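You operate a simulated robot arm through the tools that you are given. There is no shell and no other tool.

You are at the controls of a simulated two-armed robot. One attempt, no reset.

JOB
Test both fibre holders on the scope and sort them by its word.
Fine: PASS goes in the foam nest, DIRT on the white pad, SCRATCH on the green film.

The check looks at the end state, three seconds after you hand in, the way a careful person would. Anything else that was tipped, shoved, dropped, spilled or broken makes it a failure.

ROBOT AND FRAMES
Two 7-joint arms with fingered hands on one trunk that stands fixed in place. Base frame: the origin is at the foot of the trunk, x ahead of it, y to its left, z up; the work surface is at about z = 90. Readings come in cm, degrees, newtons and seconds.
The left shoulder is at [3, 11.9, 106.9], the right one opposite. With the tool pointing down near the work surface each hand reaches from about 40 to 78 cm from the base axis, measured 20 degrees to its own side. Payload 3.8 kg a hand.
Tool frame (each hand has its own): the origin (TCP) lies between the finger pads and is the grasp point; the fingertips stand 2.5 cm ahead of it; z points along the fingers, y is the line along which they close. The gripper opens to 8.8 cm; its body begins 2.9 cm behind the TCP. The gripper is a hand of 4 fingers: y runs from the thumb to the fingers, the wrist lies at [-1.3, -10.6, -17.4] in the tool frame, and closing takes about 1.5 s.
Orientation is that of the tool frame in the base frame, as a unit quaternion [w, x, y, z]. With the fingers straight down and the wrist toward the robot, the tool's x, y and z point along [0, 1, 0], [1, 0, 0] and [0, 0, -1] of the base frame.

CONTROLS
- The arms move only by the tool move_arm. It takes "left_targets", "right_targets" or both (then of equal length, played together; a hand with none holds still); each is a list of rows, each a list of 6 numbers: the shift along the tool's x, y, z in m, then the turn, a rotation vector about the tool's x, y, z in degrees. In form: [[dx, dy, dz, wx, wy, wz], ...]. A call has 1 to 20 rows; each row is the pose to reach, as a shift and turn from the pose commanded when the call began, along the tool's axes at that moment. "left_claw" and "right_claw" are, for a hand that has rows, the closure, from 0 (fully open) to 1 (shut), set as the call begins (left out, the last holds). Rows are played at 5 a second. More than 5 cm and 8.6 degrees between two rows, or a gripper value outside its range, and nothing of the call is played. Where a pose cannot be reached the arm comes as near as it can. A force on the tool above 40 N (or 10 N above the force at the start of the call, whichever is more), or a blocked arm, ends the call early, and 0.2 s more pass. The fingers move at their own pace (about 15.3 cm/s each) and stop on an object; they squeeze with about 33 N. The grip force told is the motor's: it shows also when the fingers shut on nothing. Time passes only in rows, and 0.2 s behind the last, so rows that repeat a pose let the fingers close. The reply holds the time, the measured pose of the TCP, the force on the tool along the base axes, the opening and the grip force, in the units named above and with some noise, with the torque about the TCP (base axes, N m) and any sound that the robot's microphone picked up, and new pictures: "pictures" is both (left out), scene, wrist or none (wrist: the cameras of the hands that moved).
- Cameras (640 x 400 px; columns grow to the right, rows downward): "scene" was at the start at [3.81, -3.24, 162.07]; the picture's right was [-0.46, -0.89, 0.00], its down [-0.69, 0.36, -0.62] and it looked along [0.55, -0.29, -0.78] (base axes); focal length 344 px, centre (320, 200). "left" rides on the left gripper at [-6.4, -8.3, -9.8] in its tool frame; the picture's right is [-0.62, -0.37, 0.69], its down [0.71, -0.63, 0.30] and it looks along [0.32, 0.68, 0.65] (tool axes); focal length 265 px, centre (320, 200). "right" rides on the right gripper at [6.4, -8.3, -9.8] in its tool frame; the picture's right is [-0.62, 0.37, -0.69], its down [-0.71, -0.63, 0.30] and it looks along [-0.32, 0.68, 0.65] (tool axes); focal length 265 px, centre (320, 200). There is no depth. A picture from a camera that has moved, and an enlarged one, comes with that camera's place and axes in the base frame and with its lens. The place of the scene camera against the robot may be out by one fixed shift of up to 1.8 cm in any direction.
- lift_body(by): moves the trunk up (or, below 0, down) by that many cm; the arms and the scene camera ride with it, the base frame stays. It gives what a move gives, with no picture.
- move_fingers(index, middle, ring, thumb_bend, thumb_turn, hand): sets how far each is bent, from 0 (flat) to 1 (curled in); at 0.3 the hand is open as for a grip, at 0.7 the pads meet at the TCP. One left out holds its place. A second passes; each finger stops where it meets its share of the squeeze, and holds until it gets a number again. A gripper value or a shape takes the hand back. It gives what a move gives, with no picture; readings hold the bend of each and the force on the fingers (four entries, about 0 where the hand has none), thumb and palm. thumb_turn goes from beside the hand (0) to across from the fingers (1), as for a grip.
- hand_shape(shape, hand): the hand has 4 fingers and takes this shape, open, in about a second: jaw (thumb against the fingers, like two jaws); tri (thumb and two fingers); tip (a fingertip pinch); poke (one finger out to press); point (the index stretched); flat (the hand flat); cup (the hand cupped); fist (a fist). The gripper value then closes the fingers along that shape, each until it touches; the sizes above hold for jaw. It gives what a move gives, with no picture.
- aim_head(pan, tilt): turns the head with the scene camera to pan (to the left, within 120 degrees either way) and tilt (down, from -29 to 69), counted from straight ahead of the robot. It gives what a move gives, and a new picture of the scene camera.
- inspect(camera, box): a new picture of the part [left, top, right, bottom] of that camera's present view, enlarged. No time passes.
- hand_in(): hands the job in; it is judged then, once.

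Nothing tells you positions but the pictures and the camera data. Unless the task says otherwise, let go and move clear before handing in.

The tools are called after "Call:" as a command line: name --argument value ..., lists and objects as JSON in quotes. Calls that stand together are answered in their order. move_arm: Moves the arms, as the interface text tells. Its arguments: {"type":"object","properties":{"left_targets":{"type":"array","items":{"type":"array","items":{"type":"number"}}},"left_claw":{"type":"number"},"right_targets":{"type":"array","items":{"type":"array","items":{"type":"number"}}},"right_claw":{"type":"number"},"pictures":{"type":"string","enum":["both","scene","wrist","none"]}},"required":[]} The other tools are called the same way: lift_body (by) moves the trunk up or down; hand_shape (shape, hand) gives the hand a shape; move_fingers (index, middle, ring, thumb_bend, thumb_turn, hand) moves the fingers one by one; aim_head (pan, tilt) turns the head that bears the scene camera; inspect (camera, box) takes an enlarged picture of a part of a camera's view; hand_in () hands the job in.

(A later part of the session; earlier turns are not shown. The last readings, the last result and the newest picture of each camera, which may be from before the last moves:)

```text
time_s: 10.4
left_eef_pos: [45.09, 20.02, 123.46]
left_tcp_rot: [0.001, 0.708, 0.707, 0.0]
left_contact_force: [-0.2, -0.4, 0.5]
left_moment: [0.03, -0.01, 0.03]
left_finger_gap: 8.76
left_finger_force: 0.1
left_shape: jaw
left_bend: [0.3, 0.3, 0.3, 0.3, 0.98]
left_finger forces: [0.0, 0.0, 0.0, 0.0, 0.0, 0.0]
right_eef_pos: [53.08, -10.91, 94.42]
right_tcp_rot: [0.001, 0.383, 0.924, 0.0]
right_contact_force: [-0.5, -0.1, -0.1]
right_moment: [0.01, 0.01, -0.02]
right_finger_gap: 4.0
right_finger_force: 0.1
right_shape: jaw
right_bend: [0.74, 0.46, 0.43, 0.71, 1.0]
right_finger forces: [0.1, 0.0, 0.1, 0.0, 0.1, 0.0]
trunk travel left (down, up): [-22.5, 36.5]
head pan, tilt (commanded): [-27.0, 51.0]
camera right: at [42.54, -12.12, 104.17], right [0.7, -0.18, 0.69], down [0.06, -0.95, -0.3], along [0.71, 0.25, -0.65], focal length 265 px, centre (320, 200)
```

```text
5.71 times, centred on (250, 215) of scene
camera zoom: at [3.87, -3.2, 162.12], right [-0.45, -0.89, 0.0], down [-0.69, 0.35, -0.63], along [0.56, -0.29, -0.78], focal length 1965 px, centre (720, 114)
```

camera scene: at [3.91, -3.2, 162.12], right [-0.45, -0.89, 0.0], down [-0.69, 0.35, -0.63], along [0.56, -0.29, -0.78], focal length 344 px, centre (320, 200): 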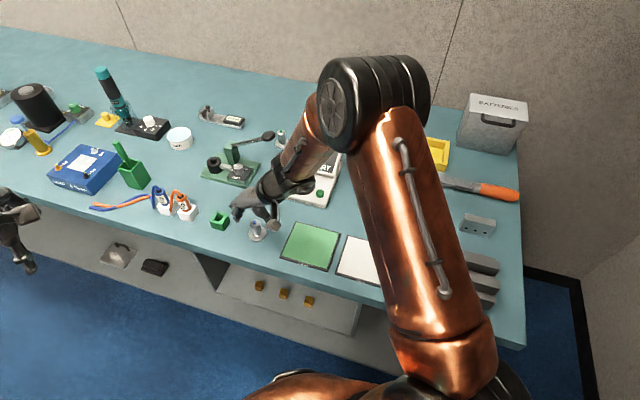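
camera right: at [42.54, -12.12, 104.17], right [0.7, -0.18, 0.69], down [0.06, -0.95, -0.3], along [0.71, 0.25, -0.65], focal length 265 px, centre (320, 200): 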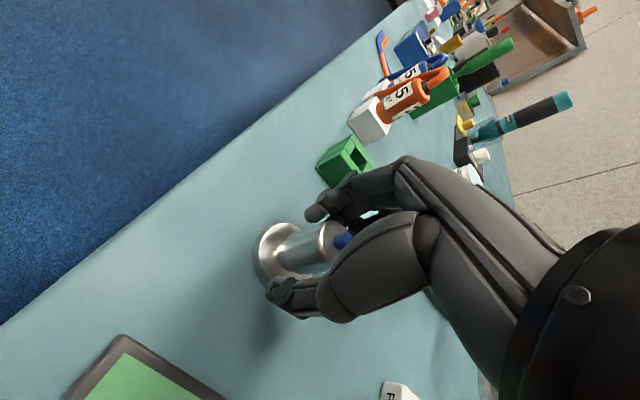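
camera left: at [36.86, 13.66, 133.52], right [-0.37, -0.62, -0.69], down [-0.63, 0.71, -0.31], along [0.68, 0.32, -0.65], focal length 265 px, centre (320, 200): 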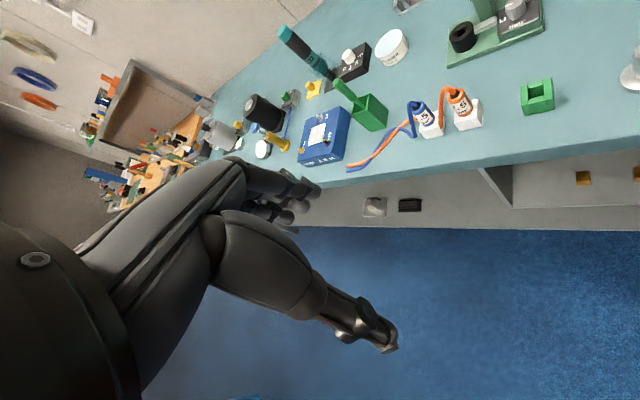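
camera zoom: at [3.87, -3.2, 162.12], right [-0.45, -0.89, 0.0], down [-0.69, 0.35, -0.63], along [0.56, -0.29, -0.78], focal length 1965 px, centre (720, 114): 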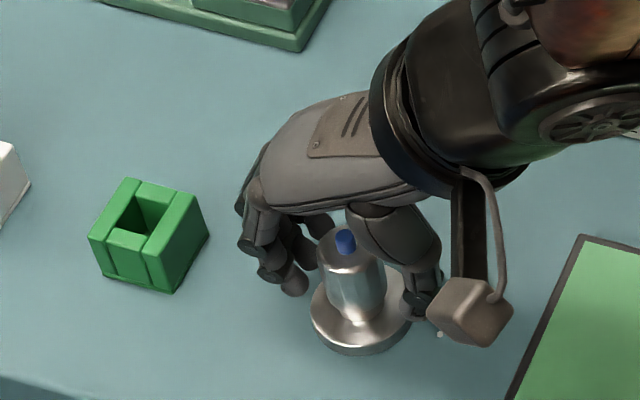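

Call:
move_arm --right_targets '[[0, 0, 0, 0, 0, 0], [0, 0, 0, 0, 0, 0], [0, 0, 0, 0, 0, 0], [0, 0, 0, 0, 0, 0], [0, 0, 0, 0, 0, 0], [0, 0, 0, 0, 0, 0]]' --right_claw 1.0 --pictures "wrist"

Call:
inspect --camera "right" --box '[220, 160, 380, 340]'

Call:
inspect --camera "scene" --box '[210, 180, 290, 250]'

```text
time_s: 11.8
left_eef_pos: [45.01, 19.89, 123.43]
left_tcp_rot: [-0.001, 0.707, 0.707, 0.0]
left_contact_force: [-1.1, 0.5, -0.1]
left_moment: [-0.02, -0.03, -0.03]
left_finger_gap: 8.78
left_finger_force: 0.1
left_shape: jaw
left_bend: [0.3, 0.3, 0.3, 0.3, 0.98]
left_finger forces: [0.1, 0.1, 0.0, 0.0, 0.1, 0.0]
right_eef_pos: [53.07, -10.75, 94.38]
right_tcp_rot: [0.0, 0.383, 0.924, 0.0]
right_contact_force: [-0.8, 0.1, 0.4]
right_moment: [0.05, 0.0, 0.0]
right_finger_gap: 1.76
right_finger_force: 32.4
right_shape: jaw
right_bend: [0.73, 0.56, 0.64, 0.76, 1.0]
right_finger forces: [14.4, 12.0, 0.1, 0.1, 27.2, 0.1]
trunk travel left (down, up): [-22.5, 36.5]
head pan, tilt (commanded): [-27.0, 51.0]
camera right: at [42.52, -12.11, 104.19], right [0.7, -0.18, 0.69], down [0.06, -0.95, -0.3], along [0.71, 0.25, -0.65], focal length 265 px, centre (320, 200)
```

right: 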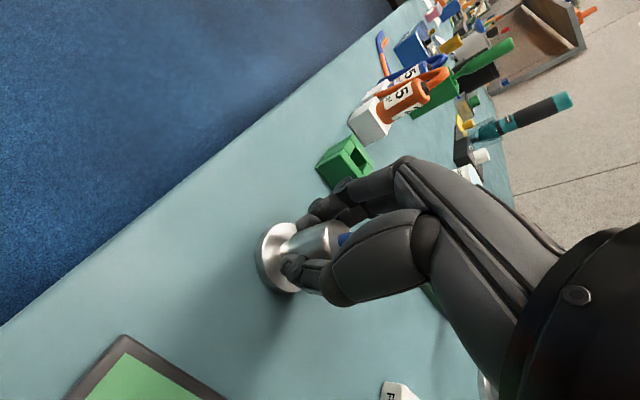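

```text
2.22 times, centred on (300, 250) of right
camera zoom: at [42.52, -12.11, 104.19], right [0.7, -0.18, 0.69], down [0.06, -0.95, -0.3], along [0.71, 0.25, -0.65], focal length 590 px, centre (364, 89)
```

zoom: 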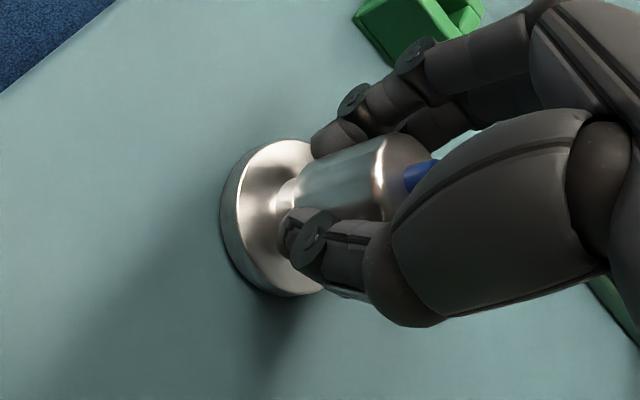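

```text
5.71 times, centred on (250, 215) of scene
camera zoom: at [3.83, -3.19, 162.13], right [-0.45, -0.89, 0.0], down [-0.69, 0.35, -0.63], along [0.56, -0.29, -0.78], focal length 1965 px, centre (720, 114)
```

zoom: 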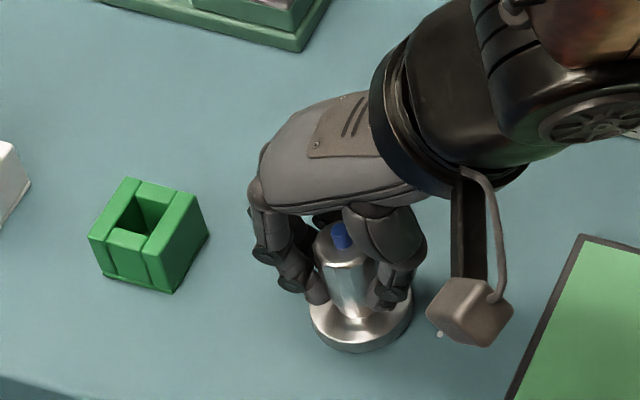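

The grip holds at 32 N with the index and middle fingers against the thumb. I'll lift, then look again.

Call:
move_arm --right_targets '[[0, 0, -0.01, 0, 0, 0], [0, 0, -0.03, 0, 0, 0], [0, 0, -0.06, 0, 0, 0], [0, 0, -0.1, 0, 0, 0], [0, 0, -0.14, 0, 0, 0]]' --pictures "both"

Call:
inspect --camera "right" --box '[220, 160, 380, 340]'

Call:
inspect --camera "scene" --box '[210, 120, 330, 210]'

```text
time_s: 13.0
left_eef_pos: [45.07, 20.1, 123.47]
left_tcp_rot: [0.0, 0.707, 0.707, 0.001]
left_contact_force: [-0.6, 1.3, -0.3]
left_moment: [0.0, 0.0, -0.01]
left_finger_gap: 8.78
left_finger_force: 0.0
left_shape: jaw
left_bend: [0.3, 0.3, 0.3, 0.3, 0.98]
left_finger forces: [0.0, 0.0, 0.0, 0.1, 0.0, 0.0]
right_eef_pos: [52.99, -10.94, 108.5]
right_tcp_rot: [-0.001, 0.383, 0.924, 0.001]
right_contact_force: [-0.6, -0.2, -1.4]
right_moment: [0.0, -0.02, 0.0]
right_finger_gap: 1.75
right_finger_force: 34.1
right_shape: jaw
right_bend: [0.73, 0.56, 0.64, 0.76, 1.0]
right_finger forces: [13.9, 12.5, 0.1, 0.1, 26.7, 0.1]
trunk travel left (down, up): [-22.5, 36.5]
head pan, tilt (commanded): [-27.0, 51.0]
camera scene: at [3.78, -3.15, 162.13], right [-0.45, -0.89, 0.0], down [-0.69, 0.35, -0.63], along [0.56, -0.29, -0.78], focal length 344 px, centre (320, 200)
camera right: at [42.49, -12.08, 118.36], right [0.7, -0.18, 0.69], down [0.06, -0.95, -0.3], along [0.71, 0.25, -0.65], focal length 265 px, centre (320, 200)
```

scene: 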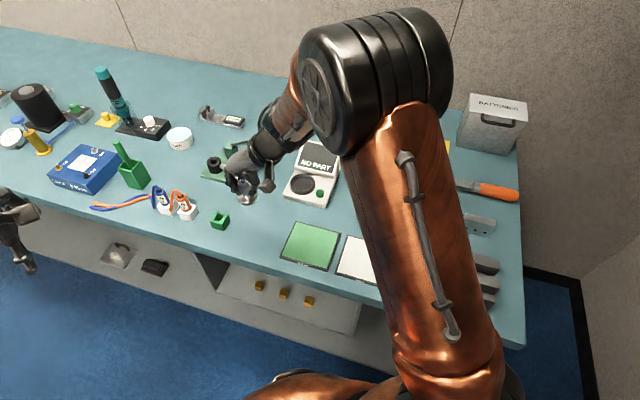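
right: 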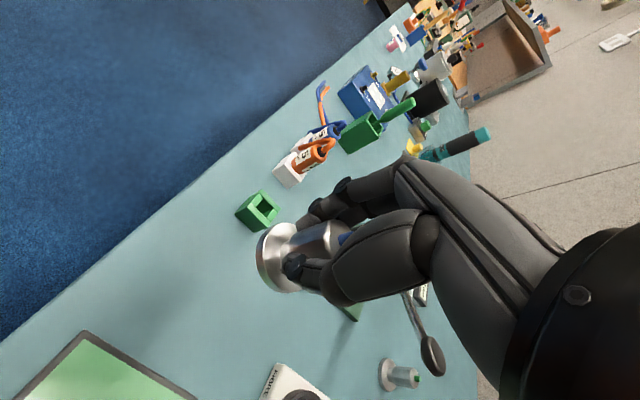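

```text
2.22 times, centred on (300, 250) of right
camera zoom: at [42.49, -12.08, 118.36], right [0.7, -0.18, 0.69], down [0.06, -0.95, -0.3], along [0.71, 0.25, -0.65], focal length 590 px, centre (364, 89)
```

zoom: 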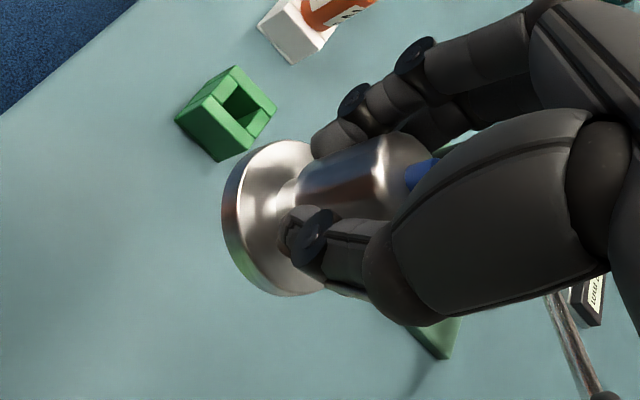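

```text
4.44 times, centred on (270, 165) of scene
camera zoom: at [3.78, -3.15, 162.13], right [-0.45, -0.89, 0.0], down [-0.69, 0.35, -0.63], along [0.56, -0.29, -0.78], focal length 1528 px, centre (542, 356)
```

zoom: 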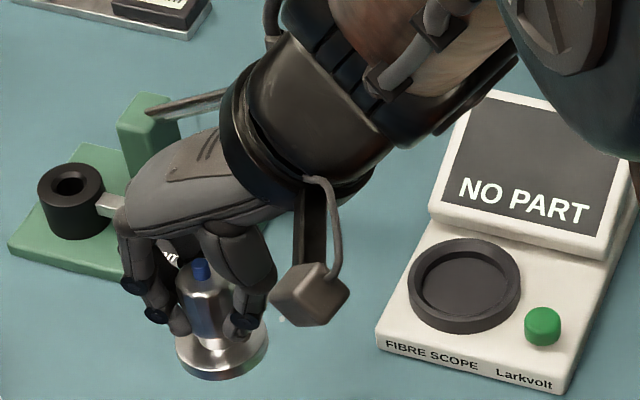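

The holder is held upright with its axis close to the TCP. I'll swing to a spot where the wrist camera sees the scope ring from a new angle, so I can triangulate it.

Call:
move_arm --right_targets '[[-0.0226, -0.0312, -0.007, 0, 0, 0], [-0.0452, -0.0624, -0.014, 0, 0, 0], [-0.0678, -0.0936, -0.021, 0, 0, 0], [-0.0904, -0.1248, -0.028, 0, 0, 0], [-0.113, -0.156, -0.035, 0, 0, 0]]' --pictures "both"

Call:
inspect --camera "right" --box '[180, 120, 380, 260]'

Call:
inspect --camera "scene" --box '[270, 130, 370, 220]'

```text
time_s: 14.2
left_eef_pos: [45.15, 19.84, 123.41]
left_tcp_rot: [0.0, 0.707, 0.708, 0.0]
left_contact_force: [0.5, -1.0, 0.6]
left_moment: [-0.01, -0.02, -0.02]
left_finger_gap: 8.77
left_finger_force: 0.1
left_shape: jaw
left_bend: [0.3, 0.3, 0.3, 0.3, 0.98]
left_finger forces: [0.0, 0.1, 0.0, 0.0, 0.1, 0.0]
right_eef_pos: [50.01, -29.96, 111.73]
right_tcp_rot: [0.0, 0.382, 0.924, 0.0]
right_contact_force: [0.3, -0.3, -0.1]
right_moment: [0.03, -0.02, -0.04]
right_finger_gap: 1.72
right_finger_force: 33.2
right_shape: jaw
right_bend: [0.73, 0.56, 0.64, 0.76, 1.0]
right_finger forces: [14.3, 12.8, 0.0, 0.0, 26.4, 0.0]
trunk travel left (down, up): [-22.5, 36.5]
head pan, tilt (commanded): [-27.0, 51.0]
camera scene: at [3.87, -3.31, 162.12], right [-0.45, -0.89, 0.0], down [-0.69, 0.35, -0.63], along [0.56, -0.29, -0.78], focal length 344 px, centre (320, 200)
camera right: at [39.59, -31.32, 121.61], right [0.7, -0.18, 0.69], down [0.06, -0.95, -0.3], along [0.71, 0.25, -0.65], focal length 265 px, centre (320, 200)
```

scene: 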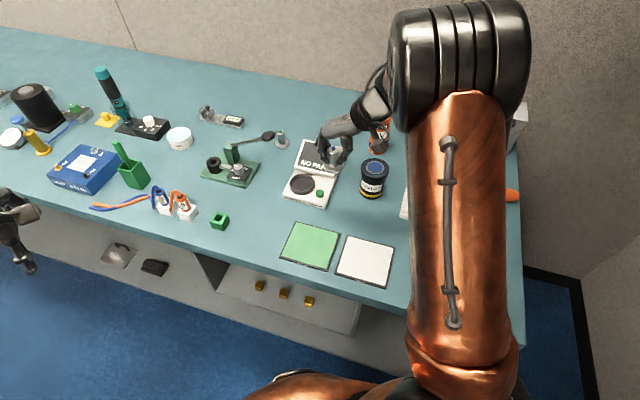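
right: 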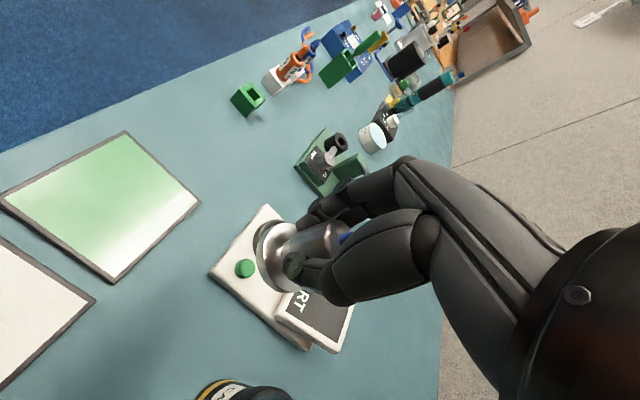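

```text
2.86 times, centred on (280, 190) of right
camera zoom: at [39.59, -31.32, 121.61], right [0.7, -0.18, 0.69], down [0.06, -0.95, -0.3], along [0.71, 0.25, -0.65], focal length 758 px, centre (434, 229)
```

zoom: 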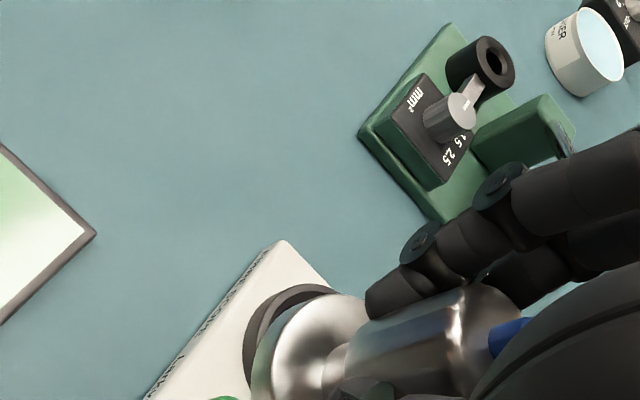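

```text
4.44 times, centred on (320, 175) of scene
camera zoom: at [3.87, -3.31, 162.12], right [-0.45, -0.89, 0.0], down [-0.69, 0.35, -0.63], along [0.56, -0.29, -0.78], focal length 1528 px, centre (320, 311)
```

zoom: 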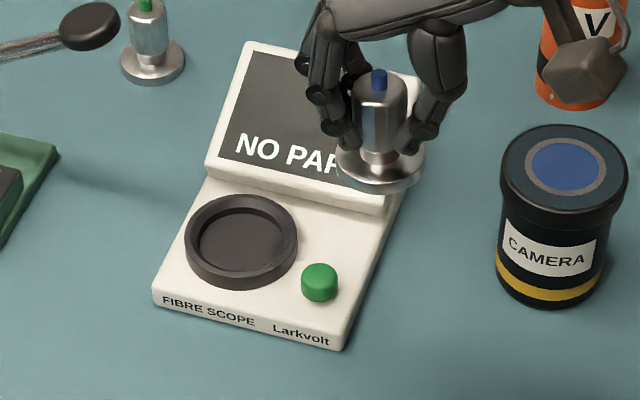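

I'll hover directly above the ring at z = 105, where the wrist camera can see most of it beside the held disc.

Call:
move_arm --right_targets '[[-0.0138, 0.0249, 0.017, 0, 0, 0], [-0.0276, 0.0498, 0.034, 0, 0, 0], [-0.0413, 0.0748, 0.051, 0, 0, 0], [-0.0551, 0.0997, 0.068, 0, 0, 0]]' --pictures "both"

Call:
inspect --camera "right" --box '[150, 190, 330, 330]'

Call:
inspect --camera "scene" --box '[270, 130, 370, 220]'

```text
time_s: 15.2
left_eef_pos: [45.23, 19.99, 123.45]
left_tcp_rot: [0.0, 0.707, 0.707, 0.0]
left_contact_force: [0.0, -0.1, 1.0]
left_moment: [-0.01, 0.02, -0.02]
left_finger_gap: 8.75
left_finger_force: 0.0
left_shape: jaw
left_bend: [0.3, 0.3, 0.3, 0.3, 0.98]
left_finger forces: [0.0, 0.0, 0.0, 0.1, 0.0, 0.0]
right_eef_pos: [61.14, -26.45, 105.09]
right_tcp_rot: [0.001, 0.383, 0.924, 0.0]
right_contact_force: [0.5, -0.4, -0.5]
right_moment: [0.0, 0.02, -0.04]
right_finger_gap: 1.73
right_finger_force: 33.4
right_shape: jaw
right_bend: [0.73, 0.56, 0.64, 0.76, 1.0]
right_finger forces: [14.0, 12.8, 0.1, 0.0, 26.4, 0.0]
trunk travel left (down, up): [-22.5, 36.5]
head pan, tilt (commanded): [-27.0, 51.0]
camera scene: at [4.01, -3.21, 162.12], right [-0.45, -0.89, 0.0], down [-0.69, 0.35, -0.63], along [0.56, -0.29, -0.78], focal length 344 px, centre (320, 200)
camera right: at [50.74, -27.8, 114.86], right [0.7, -0.18, 0.69], down [0.06, -0.95, -0.3], along [0.71, 0.25, -0.65], focal length 265 px, centre (320, 200)
```

scene: 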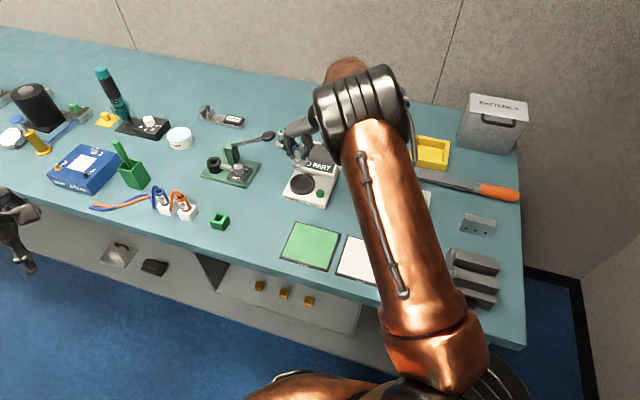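
right: 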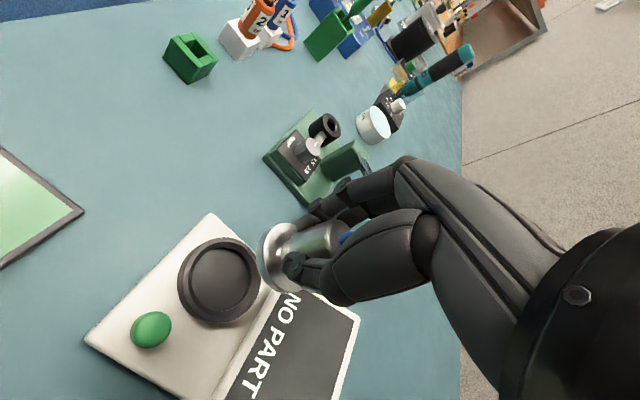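

```text
2.86 times, centred on (240, 260) of right
camera zoom: at [50.74, -27.8, 114.86], right [0.7, -0.18, 0.69], down [0.06, -0.95, -0.3], along [0.71, 0.25, -0.65], focal length 758 px, centre (549, 29)
```

zoom: 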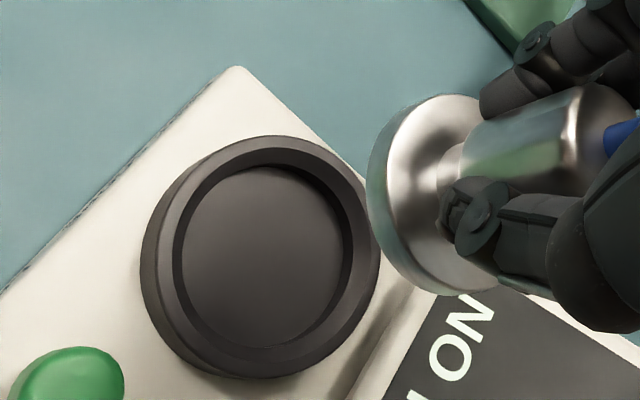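

```text
4.44 times, centred on (320, 175) of scene
camera zoom: at [4.01, -3.21, 162.12], right [-0.45, -0.89, 0.0], down [-0.69, 0.35, -0.63], along [0.56, -0.29, -0.78], focal length 1528 px, centre (320, 311)
```

zoom: 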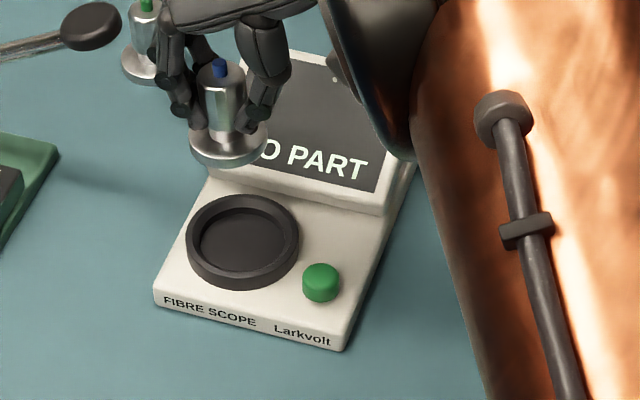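

Call:
inspect --camera "right" --box '[245, 205, 345, 305]'

Call:
inspect --camera "scene" --box '[290, 130, 350, 200]'

Call:
inspect --camera "right" --box '[170, 225, 270, 335]'

```text
4.00 times, centred on (295, 255) of right
camera zoom: at [50.74, -27.8, 114.86], right [0.7, -0.18, 0.69], down [0.06, -0.95, -0.3], along [0.71, 0.25, -0.65], focal length 1062 px, centre (420, -20)
```

zoom: 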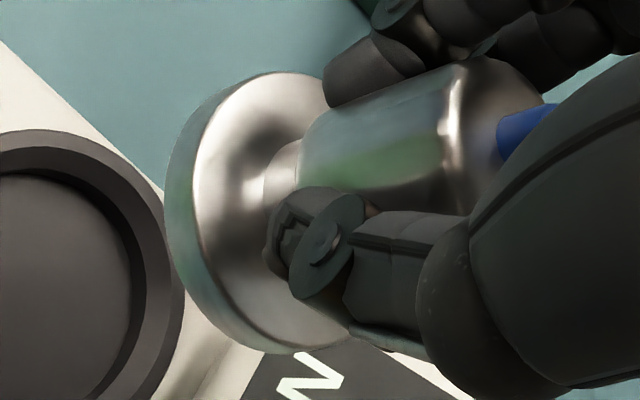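

```text
5.71 times, centred on (320, 165) of scene
camera zoom: at [4.01, -3.21, 162.12], right [-0.45, -0.89, 0.0], down [-0.69, 0.35, -0.63], along [0.56, -0.29, -0.78], focal length 1965 px, centre (320, 400)
```

zoom: 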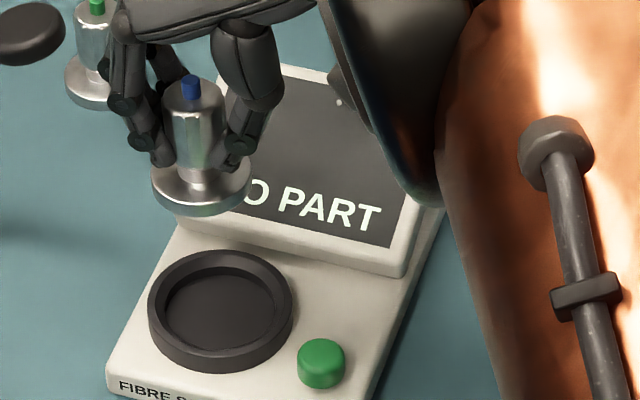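

```text
3.64 times, centred on (220, 280) of right
camera zoom: at [50.74, -27.8, 114.86], right [0.7, -0.18, 0.69], down [0.06, -0.95, -0.3], along [0.71, 0.25, -0.65], focal length 965 px, centre (684, -91)
```

zoom: 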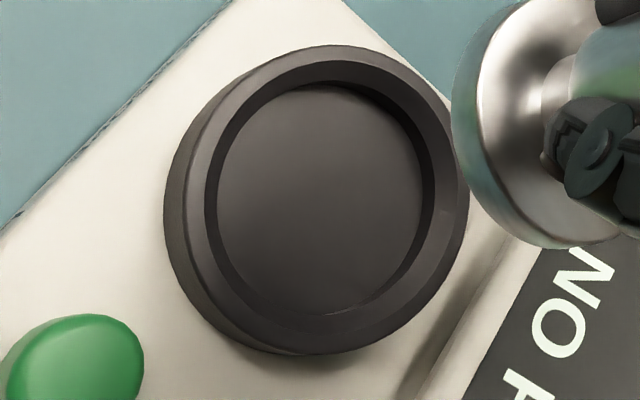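

The ring centre is at about (61.2,-27.0), and the held disc sits a few mm off the TCP. I'll descend to just above the rim and compare disc and ring directly.

Call:
move_arm --right_targets '[[0, -0.002, 0.025, 0, 0, 0], [0, -0.0045, 0.05, 0, 0, 0], [0, -0.0045, 0.065, 0, 0, 0], [0, -0.0045, 0.065, 0, 0, 0]]' --pictures "wrist"

Call:
inspect --camera "right" --box '[210, 195, 350, 325]'

Call:
inspect --camera "scene" --box '[280, 140, 350, 210]'

```text
time_s: 16.2
left_eef_pos: [45.09, 19.83, 123.44]
left_tcp_rot: [0.0, 0.707, 0.707, 0.0]
left_contact_force: [0.7, 1.3, 0.5]
left_moment: [0.02, -0.01, 0.02]
left_finger_gap: 8.76
left_finger_force: 0.1
left_shape: jaw
left_bend: [0.3, 0.3, 0.3, 0.3, 0.98]
left_finger forces: [0.0, 0.0, 0.1, 0.1, 0.1, 0.0]
right_eef_pos: [60.75, -27.04, 98.69]
right_tcp_rot: [-0.001, 0.383, 0.924, 0.0]
right_contact_force: [-0.5, 0.3, -0.6]
right_moment: [0.01, -0.01, 0.0]
right_finger_gap: 1.74
right_finger_force: 32.9
right_shape: jaw
right_bend: [0.73, 0.56, 0.64, 0.76, 1.0]
right_finger forces: [14.2, 12.8, 0.1, 0.0, 26.5, 0.0]
trunk travel left (down, up): [-22.5, 36.5]
head pan, tilt (commanded): [-27.0, 51.0]
camera right: at [50.18, -28.24, 108.53], right [0.7, -0.18, 0.69], down [0.06, -0.95, -0.3], along [0.71, 0.25, -0.65], focal length 265 px, centre (320, 200)
```

right: 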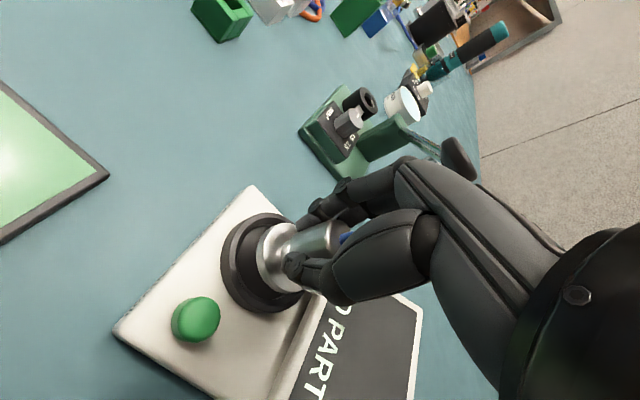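

```text
3.08 times, centred on (280, 260) of right
camera zoom: at [50.18, -28.24, 108.53], right [0.7, -0.18, 0.69], down [0.06, -0.95, -0.3], along [0.71, 0.25, -0.65], focal length 817 px, centre (443, 15)
```

zoom: 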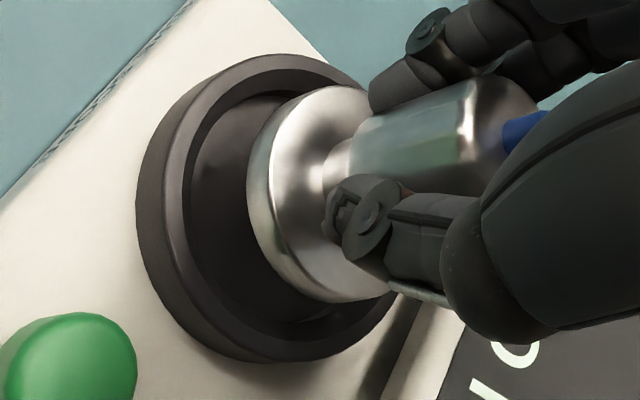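

```text
5.71 times, centred on (315, 175) of scene
camera zoom: at [3.87, -3.21, 162.12], right [-0.45, -0.89, 0.0], down [-0.69, 0.35, -0.63], along [0.56, -0.29, -0.78], focal length 1965 px, centre (349, 343)
```

zoom: 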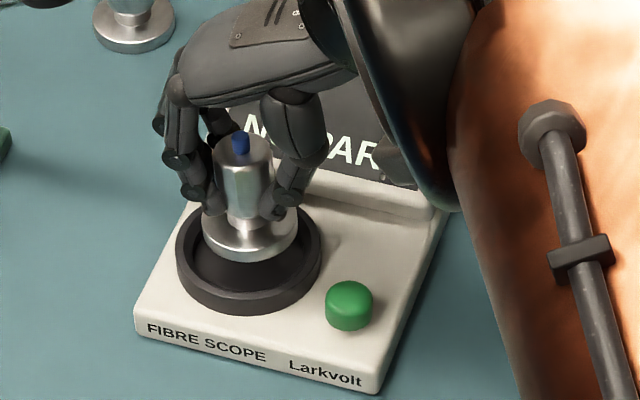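

Disc and ring look concentric within about 2 mm. I'll lower another centimetre and check again.

Call:
move_arm --right_targets '[[0.0005, 0.0005, 0.006, 0, 0, 0], [0.0005, 0.0005, 0.01, 0, 0, 0], [0.0005, 0.0005, 0.01, 0, 0, 0]]' --pictures "none"

Call:
inspect --camera "right" --box '[210, 195, 350, 325]'

Call:
inspect --camera "scene" --box '[290, 150, 340, 200]'

```text
time_s: 17.0
left_eef_pos: [45.13, 19.99, 123.5]
left_tcp_rot: [-0.001, 0.707, 0.707, 0.0]
left_contact_force: [-0.1, 0.1, -0.3]
left_moment: [0.0, -0.01, 0.01]
left_finger_gap: 8.78
left_finger_force: 0.0
left_shape: jaw
left_bend: [0.3, 0.3, 0.3, 0.3, 0.98]
left_finger forces: [0.0, 0.0, 0.0, 0.1, 0.0, 0.0]
right_eef_pos: [60.57, -26.82, 97.64]
right_tcp_rot: [0.0, 0.382, 0.924, 0.0]
right_contact_force: [-1.1, 0.3, -0.4]
right_moment: [-0.01, -0.01, 0.03]
right_finger_gap: 1.73
right_finger_force: 33.0
right_shape: jaw
right_bend: [0.73, 0.56, 0.64, 0.76, 1.0]
right_finger forces: [14.0, 12.8, 0.0, 0.1, 26.5, 0.0]
trunk travel left (down, up): [-22.5, 36.5]
head pan, tilt (commanded): [-27.0, 51.0]
```

```text
3.08 times, centred on (280, 260) of right
camera zoom: at [50.16, -28.12, 107.52], right [0.7, -0.18, 0.69], down [0.06, -0.95, -0.3], along [0.71, 0.25, -0.65], focal length 817 px, centre (443, 15)
```

zoom: 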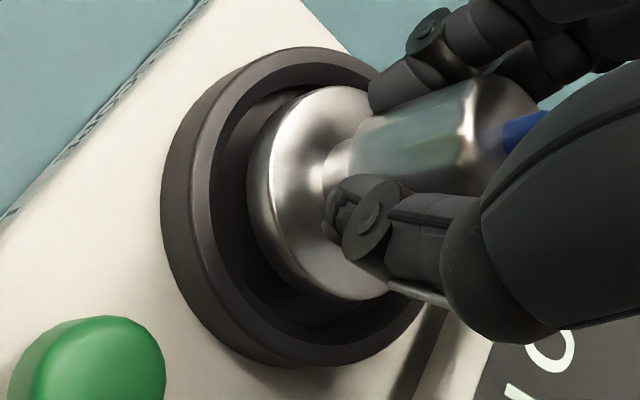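

```text
8.00 times, centred on (315, 175) of scene
camera zoom: at [3.88, -3.21, 162.12], right [-0.45, -0.89, 0.0], down [-0.69, 0.35, -0.63], along [0.56, -0.29, -0.78], focal length 2751 px, centre (360, 400)
```

zoom: 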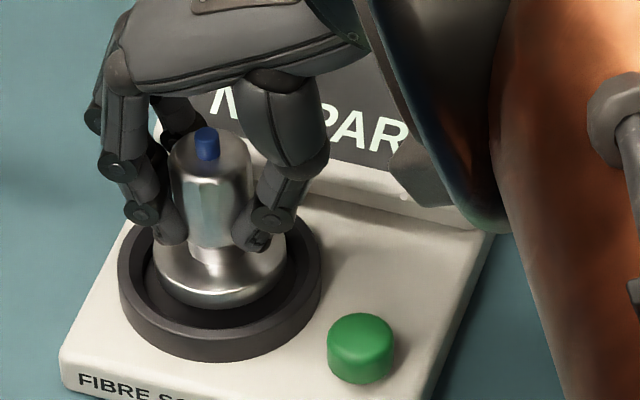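

Call:
move_arm --right_targets '[[0, 0, 0.004, 0, 0, 0], [0, 0, 0.008, 0, 0, 0], [0, 0, 0.008, 0, 0, 0]]' --pictures "none"

Call:
inspect --camera "right" --box '[210, 195, 350, 325]'

Call:
inspect --camera "scene" --box '[290, 150, 340, 200]'

```text
time_s: 17.8
left_eef_pos: [45.2, 20.01, 123.4]
left_tcp_rot: [0.0, 0.707, 0.707, 0.0]
left_contact_force: [-0.2, 0.4, 0.1]
left_moment: [-0.04, 0.01, 0.01]
left_finger_gap: 8.77
left_finger_force: 0.0
left_shape: jaw
left_bend: [0.3, 0.3, 0.3, 0.3, 0.98]
left_finger forces: [0.1, 0.1, 0.0, 0.0, 0.0, 0.0]
right_eef_pos: [60.69, -26.8, 96.82]
right_tcp_rot: [0.0, 0.383, 0.924, 0.0]
right_contact_force: [0.1, -0.4, -0.5]
right_moment: [0.0, 0.03, -0.02]
right_finger_gap: 1.72
right_finger_force: 33.0
right_shape: jaw
right_bend: [0.73, 0.56, 0.64, 0.76, 1.0]
right_finger forces: [14.0, 12.9, 0.0, 0.0, 26.4, 0.0]
trunk travel left (down, up): [-22.5, 36.5]
head pan, tilt (commanded): [-27.0, 51.0]
```

```text
3.08 times, centred on (280, 260) of right
camera zoom: at [50.12, -28.17, 106.7], right [0.7, -0.18, 0.69], down [0.06, -0.95, -0.3], along [0.71, 0.25, -0.65], focal length 817 px, centre (443, 15)
```

zoom: 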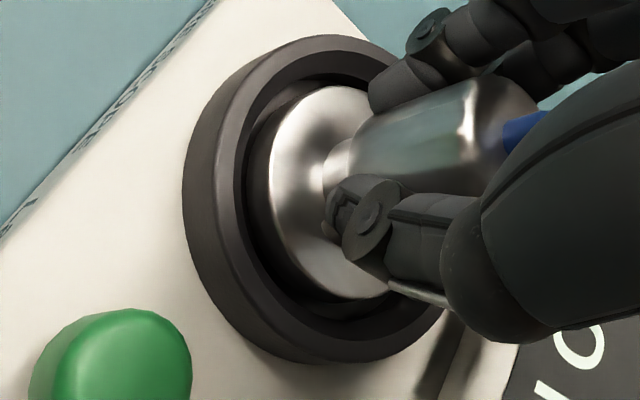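

```text
8.00 times, centred on (315, 175) of scene
camera zoom: at [3.87, -3.21, 162.12], right [-0.45, -0.89, 0.0], down [-0.69, 0.35, -0.63], along [0.56, -0.29, -0.78], focal length 2751 px, centre (360, 400)
```

zoom: 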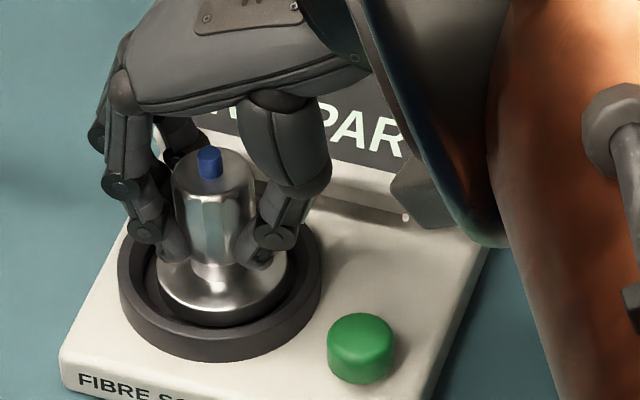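

Call:
move_arm --right_targets '[[0, 0, 0.002, 0, 0, 0], [0, 0, 0.004, 0, 0, 0], [0, 0, 0.004, 0, 0, 0]]' --pictures "none"

Call:
inspect --camera "right" --box '[210, 195, 350, 325]'

Call:
inspect --camera "scene" --box '[290, 150, 340, 200]'

```text
time_s: 18.6
left_eef_pos: [45.01, 20.08, 123.41]
left_tcp_rot: [0.001, 0.707, 0.708, 0.0]
left_contact_force: [-0.9, 0.3, 0.0]
left_moment: [0.01, 0.0, 0.01]
left_finger_gap: 8.73
left_finger_force: 0.2
left_shape: jaw
left_bend: [0.3, 0.3, 0.3, 0.3, 0.98]
left_finger forces: [0.1, 0.0, 0.1, 0.1, 0.0, 0.0]
right_eef_pos: [60.57, -26.85, 96.46]
right_tcp_rot: [0.001, 0.383, 0.924, 0.0]
right_contact_force: [-1.1, 0.1, 3.5]
right_moment: [0.01, -0.07, -0.02]
right_finger_gap: 1.71
right_finger_force: 33.3
right_shape: jaw
right_bend: [0.73, 0.56, 0.64, 0.76, 1.0]
right_finger forces: [14.3, 12.9, 0.0, 0.1, 27.1, 0.1]
trunk travel left (down, up): [-22.5, 36.5]
head pan, tilt (commanded): [-27.0, 51.0]
```

```text
3.08 times, centred on (280, 260) of right
camera zoom: at [50.11, -28.18, 106.35], right [0.7, -0.18, 0.69], down [0.06, -0.95, -0.3], along [0.71, 0.25, -0.65], focal length 817 px, centre (443, 15)
```

zoom: 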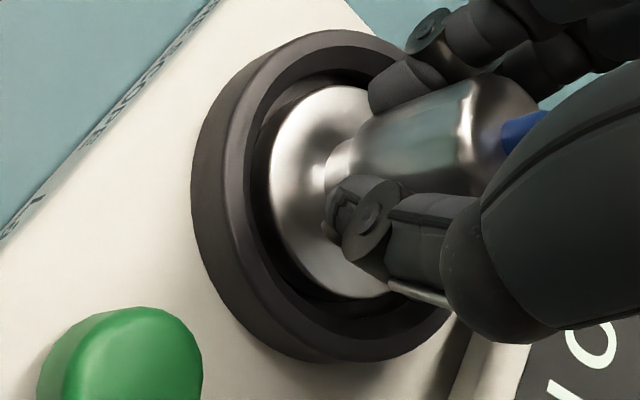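

```text
8.00 times, centred on (315, 175) of scene
camera zoom: at [3.82, -3.19, 162.13], right [-0.45, -0.89, 0.0], down [-0.69, 0.35, -0.63], along [0.56, -0.29, -0.78], focal length 2751 px, centre (360, 400)
```

zoom: 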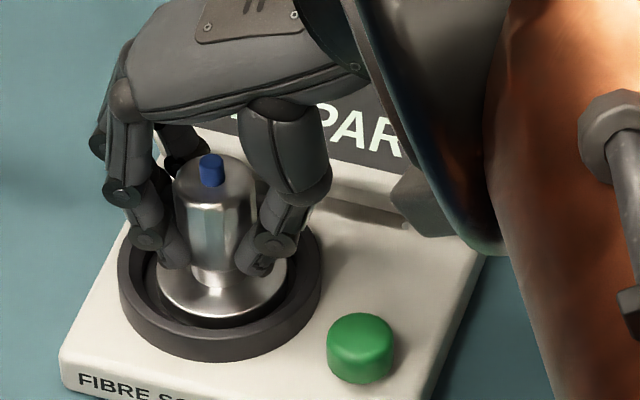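

I feel 3.5 N of contact: the disc is on the ring floor. I'll release with a modest opening and check that it seats.

Call:
move_arm --right_targets '[[0, 0, 0, 0, 0, 0], [0, 0, 0, 0, 0, 0], [0, 0, 0, 0, 0, 0]]' --right_claw 0.45 --pictures "none"

Call:
inspect --camera "right" --box '[210, 195, 350, 325]'

Call:
inspect --camera "scene" --box '[290, 150, 340, 200]'

```text
time_s: 19.4
left_eef_pos: [45.14, 19.9, 123.38]
left_tcp_rot: [0.0, 0.707, 0.707, 0.0]
left_contact_force: [-0.1, -0.1, -0.3]
left_moment: [0.01, -0.02, 0.01]
left_finger_gap: 8.77
left_finger_force: 0.0
left_shape: jaw
left_bend: [0.3, 0.3, 0.3, 0.3, 0.98]
left_finger forces: [0.0, 0.0, 0.0, 0.0, 0.1, 0.0]
right_eef_pos: [60.65, -26.97, 96.45]
right_tcp_rot: [0.0, 0.382, 0.924, 0.0]
right_contact_force: [0.7, 0.3, 0.5]
right_moment: [-0.01, 0.0, -0.01]
right_finger_gap: 4.78
right_finger_force: 0.0
right_shape: jaw
right_bend: [0.74, 0.43, 0.39, 0.67, 1.0]
right_finger forces: [0.1, 0.1, 0.0, 0.1, 0.1, 0.0]
trunk travel left (down, up): [-22.5, 36.5]
head pan, tilt (commanded): [-27.0, 51.0]
```

```text
3.08 times, centred on (280, 260) of right
camera zoom: at [50.12, -28.19, 106.29], right [0.7, -0.18, 0.69], down [0.06, -0.95, -0.3], along [0.71, 0.25, -0.65], focal length 817 px, centre (443, 15)
```

zoom: 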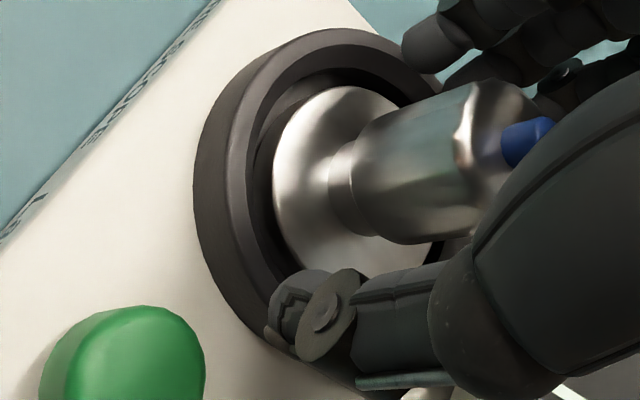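

```text
8.00 times, centred on (315, 175) of scene
camera zoom: at [3.87, -3.21, 162.12], right [-0.45, -0.89, 0.0], down [-0.69, 0.35, -0.63], along [0.56, -0.29, -0.78], focal length 2751 px, centre (360, 400)
```

zoom: 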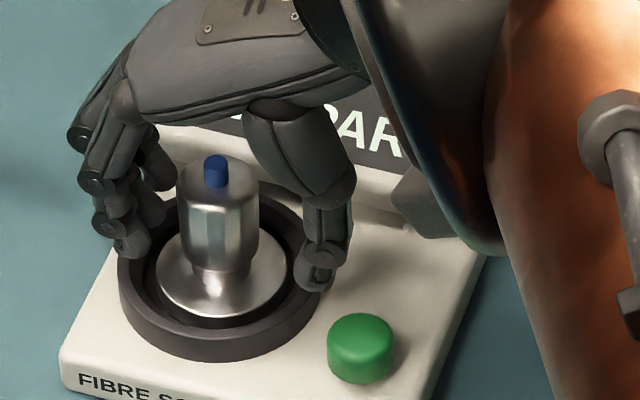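

The holder is seated upright in the ring. I'll retreat straight up and look at the screen.

Call:
move_arm --right_targets '[[0, 0, -0.02, 0, 0, 0], [0, 0, -0.045, 0, 0, 0], [0, 0, -0.08, 0, 0, 0], [0, 0, -0.12, 0, 0, 0], [-0.01, -0.03, -0.15, 0, 0, 0], [-0.02, -0.06, -0.17, 0, 0, 0]]' --pictures "both"

Call:
inspect --camera "scene" --box '[270, 130, 370, 220]'

Call:
inspect --camera "right" --box '[120, 200, 360, 400]'

```text
time_s: 20.8
left_eef_pos: [45.13, 19.78, 123.54]
left_tcp_rot: [0.0, 0.707, 0.707, 0.0]
left_contact_force: [0.5, -0.4, 0.5]
left_moment: [0.0, 0.0, -0.01]
left_finger_gap: 8.75
left_finger_force: 0.1
left_shape: jaw
left_bend: [0.3, 0.3, 0.3, 0.3, 0.98]
left_finger forces: [0.0, 0.1, 0.0, 0.0, 0.0, 0.0]
right_eef_pos: [57.85, -32.6, 113.52]
right_tcp_rot: [-0.001, 0.382, 0.924, 0.0]
right_contact_force: [0.1, 0.3, -0.1]
right_moment: [-0.03, -0.01, -0.01]
right_finger_gap: 4.82
right_finger_force: 0.0
right_shape: jaw
right_bend: [0.74, 0.42, 0.39, 0.67, 1.0]
right_finger forces: [0.0, 0.0, 0.0, 0.0, 0.0, 0.0]
trunk travel left (down, up): [-22.5, 36.5]
head pan, tilt (commanded): [-27.0, 51.0]
camera scene: at [3.81, -3.24, 162.12], right [-0.45, -0.89, 0.0], down [-0.69, 0.35, -0.63], along [0.56, -0.29, -0.78], focal length 344 px, centre (320, 200)
camera right: at [47.39, -33.88, 123.4], right [0.7, -0.18, 0.69], down [0.06, -0.95, -0.3], along [0.71, 0.25, -0.65], focal length 265 px, centre (320, 200)
```

scene: 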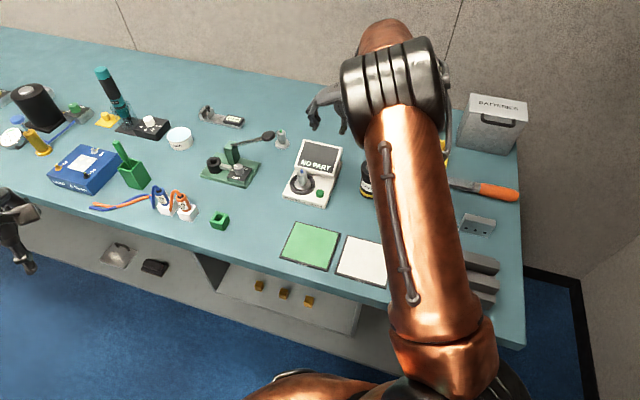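
right: 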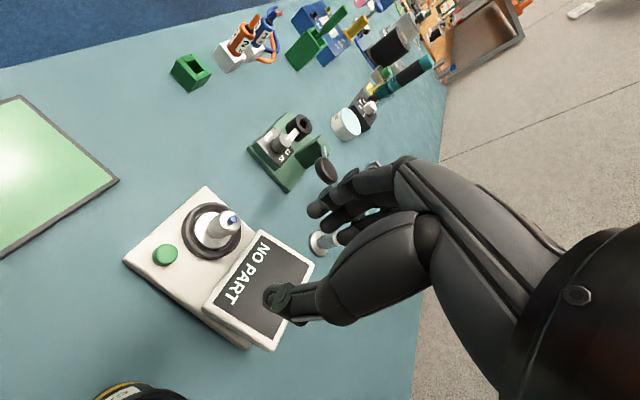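

```text
4.44 times, centred on (320, 175) of scene
camera zoom: at [3.81, -3.24, 162.12], right [-0.45, -0.89, 0.0], down [-0.69, 0.35, -0.63], along [0.56, -0.29, -0.78], focal length 1528 px, centre (320, 311)
```

zoom: 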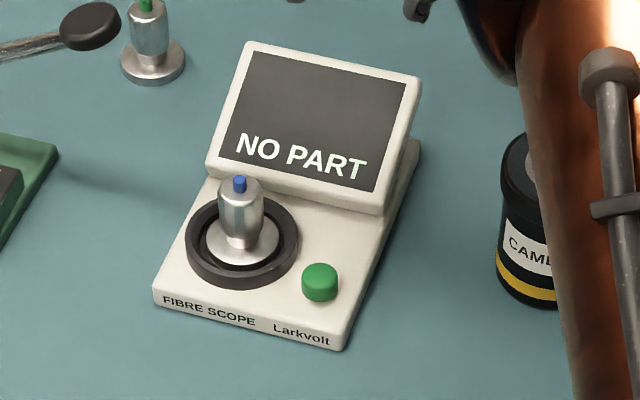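

```text
2.00 times, centred on (240, 300) of right
camera zoom: at [47.39, -33.88, 123.4], right [0.7, -0.18, 0.69], down [0.06, -0.95, -0.3], along [0.71, 0.25, -0.65], focal length 531 px, centre (480, 0)
```

zoom: 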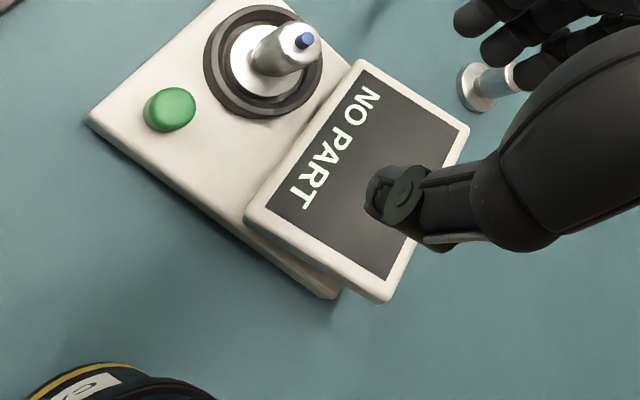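

The scope still says NO PART, so it needs its button pressed at about (56.0,-29.4). I'll change to the poke shape and see where the fingertip sits.

Call:
hand_shape --hand "right" --shape "poke"

Call:
inspect --camera "right" --box '[0, 0, 640, 400]'

Call:
inspect --camera "scene" --box '[280, 60, 400, 220]'

```text
time_s: 21.7
left_eef_pos: [45.12, 19.94, 123.52]
left_tcp_rot: [0.001, 0.707, 0.707, 0.001]
left_contact_force: [0.6, 0.2, 0.2]
left_moment: [-0.02, 0.03, 0.07]
left_finger_gap: 8.77
left_finger_force: 0.1
left_shape: jaw
left_bend: [0.3, 0.3, 0.3, 0.3, 0.98]
left_finger forces: [0.0, 0.1, 0.0, 0.0, 0.0, 0.0]
right_eef_pos: [58.05, -32.55, 113.53]
right_tcp_rot: [-0.001, 0.382, 0.924, 0.0]
right_contact_force: [-0.5, 0.6, -0.9]
right_moment: [-0.03, 0.0, 0.03]
right_finger_gap: 0.0
right_finger_force: 0.1
right_shape: poke
right_bend: [0.7, 0.7, 0.99, 1.0, 1.0]
right_finger forces: [0.0, 0.0, 0.0, 0.0, 0.0, 0.0]
trunk travel left (down, up): [-22.5, 36.5]
head pan, tilt (commanded): [-27.0, 51.0]
```

```text
1.00 times, centred on (320, 200) of right (not enlarged: the box is as wide or as high as the picture)
camera zoom: at [47.45, -33.83, 123.36], right [0.7, -0.18, 0.69], down [0.06, -0.95, -0.3], along [0.71, 0.25, -0.65], focal length 265 px, centre (320, 200)
```

zoom: 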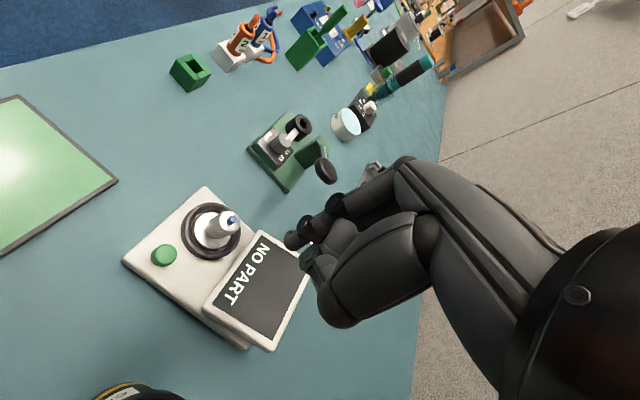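

```text
2.50 times, centred on (340, 140) of scene
camera zoom: at [3.86, -3.22, 162.12], right [-0.45, -0.89, 0.0], down [-0.69, 0.35, -0.63], along [0.56, -0.29, -0.78], focal length 860 px, centre (270, 350)
```

zoom: 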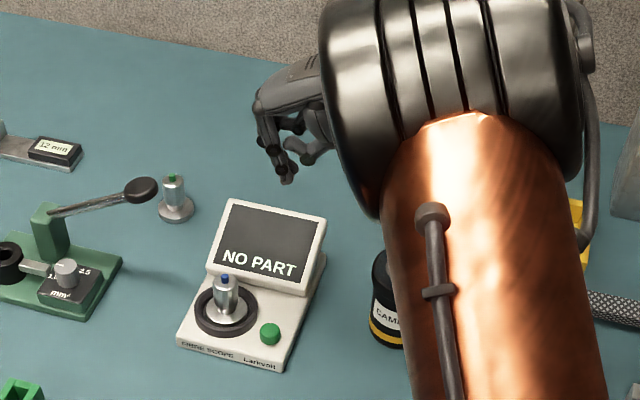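

Call:
inspect --camera "right" --box '[250, 170, 370, 290]'

Call:
inspect --camera "scene" --box '[305, 80, 365, 140]'

```text
3.33 times, centred on (310, 230) of right
camera zoom: at [47.45, -33.83, 123.36], right [0.7, -0.18, 0.69], down [0.06, -0.95, -0.3], along [0.71, 0.25, -0.65], focal length 885 px, centre (353, 100)
```

zoom: 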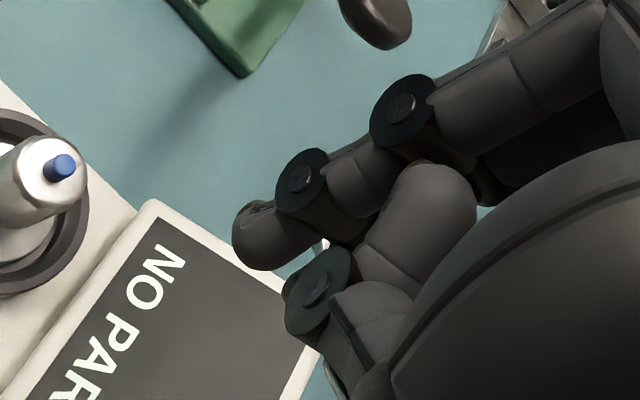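

```text
6.67 times, centred on (335, 110) of scene
camera zoom: at [3.86, -3.22, 162.12], right [-0.45, -0.89, 0.0], down [-0.69, 0.35, -0.63], along [0.56, -0.29, -0.78], focal length 2292 px, centre (220, 800)
```

zoom: 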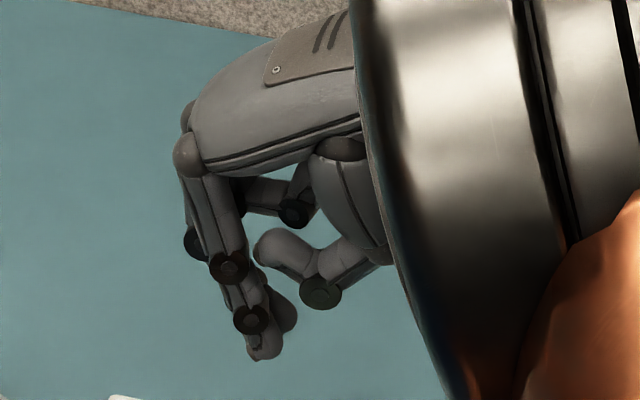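

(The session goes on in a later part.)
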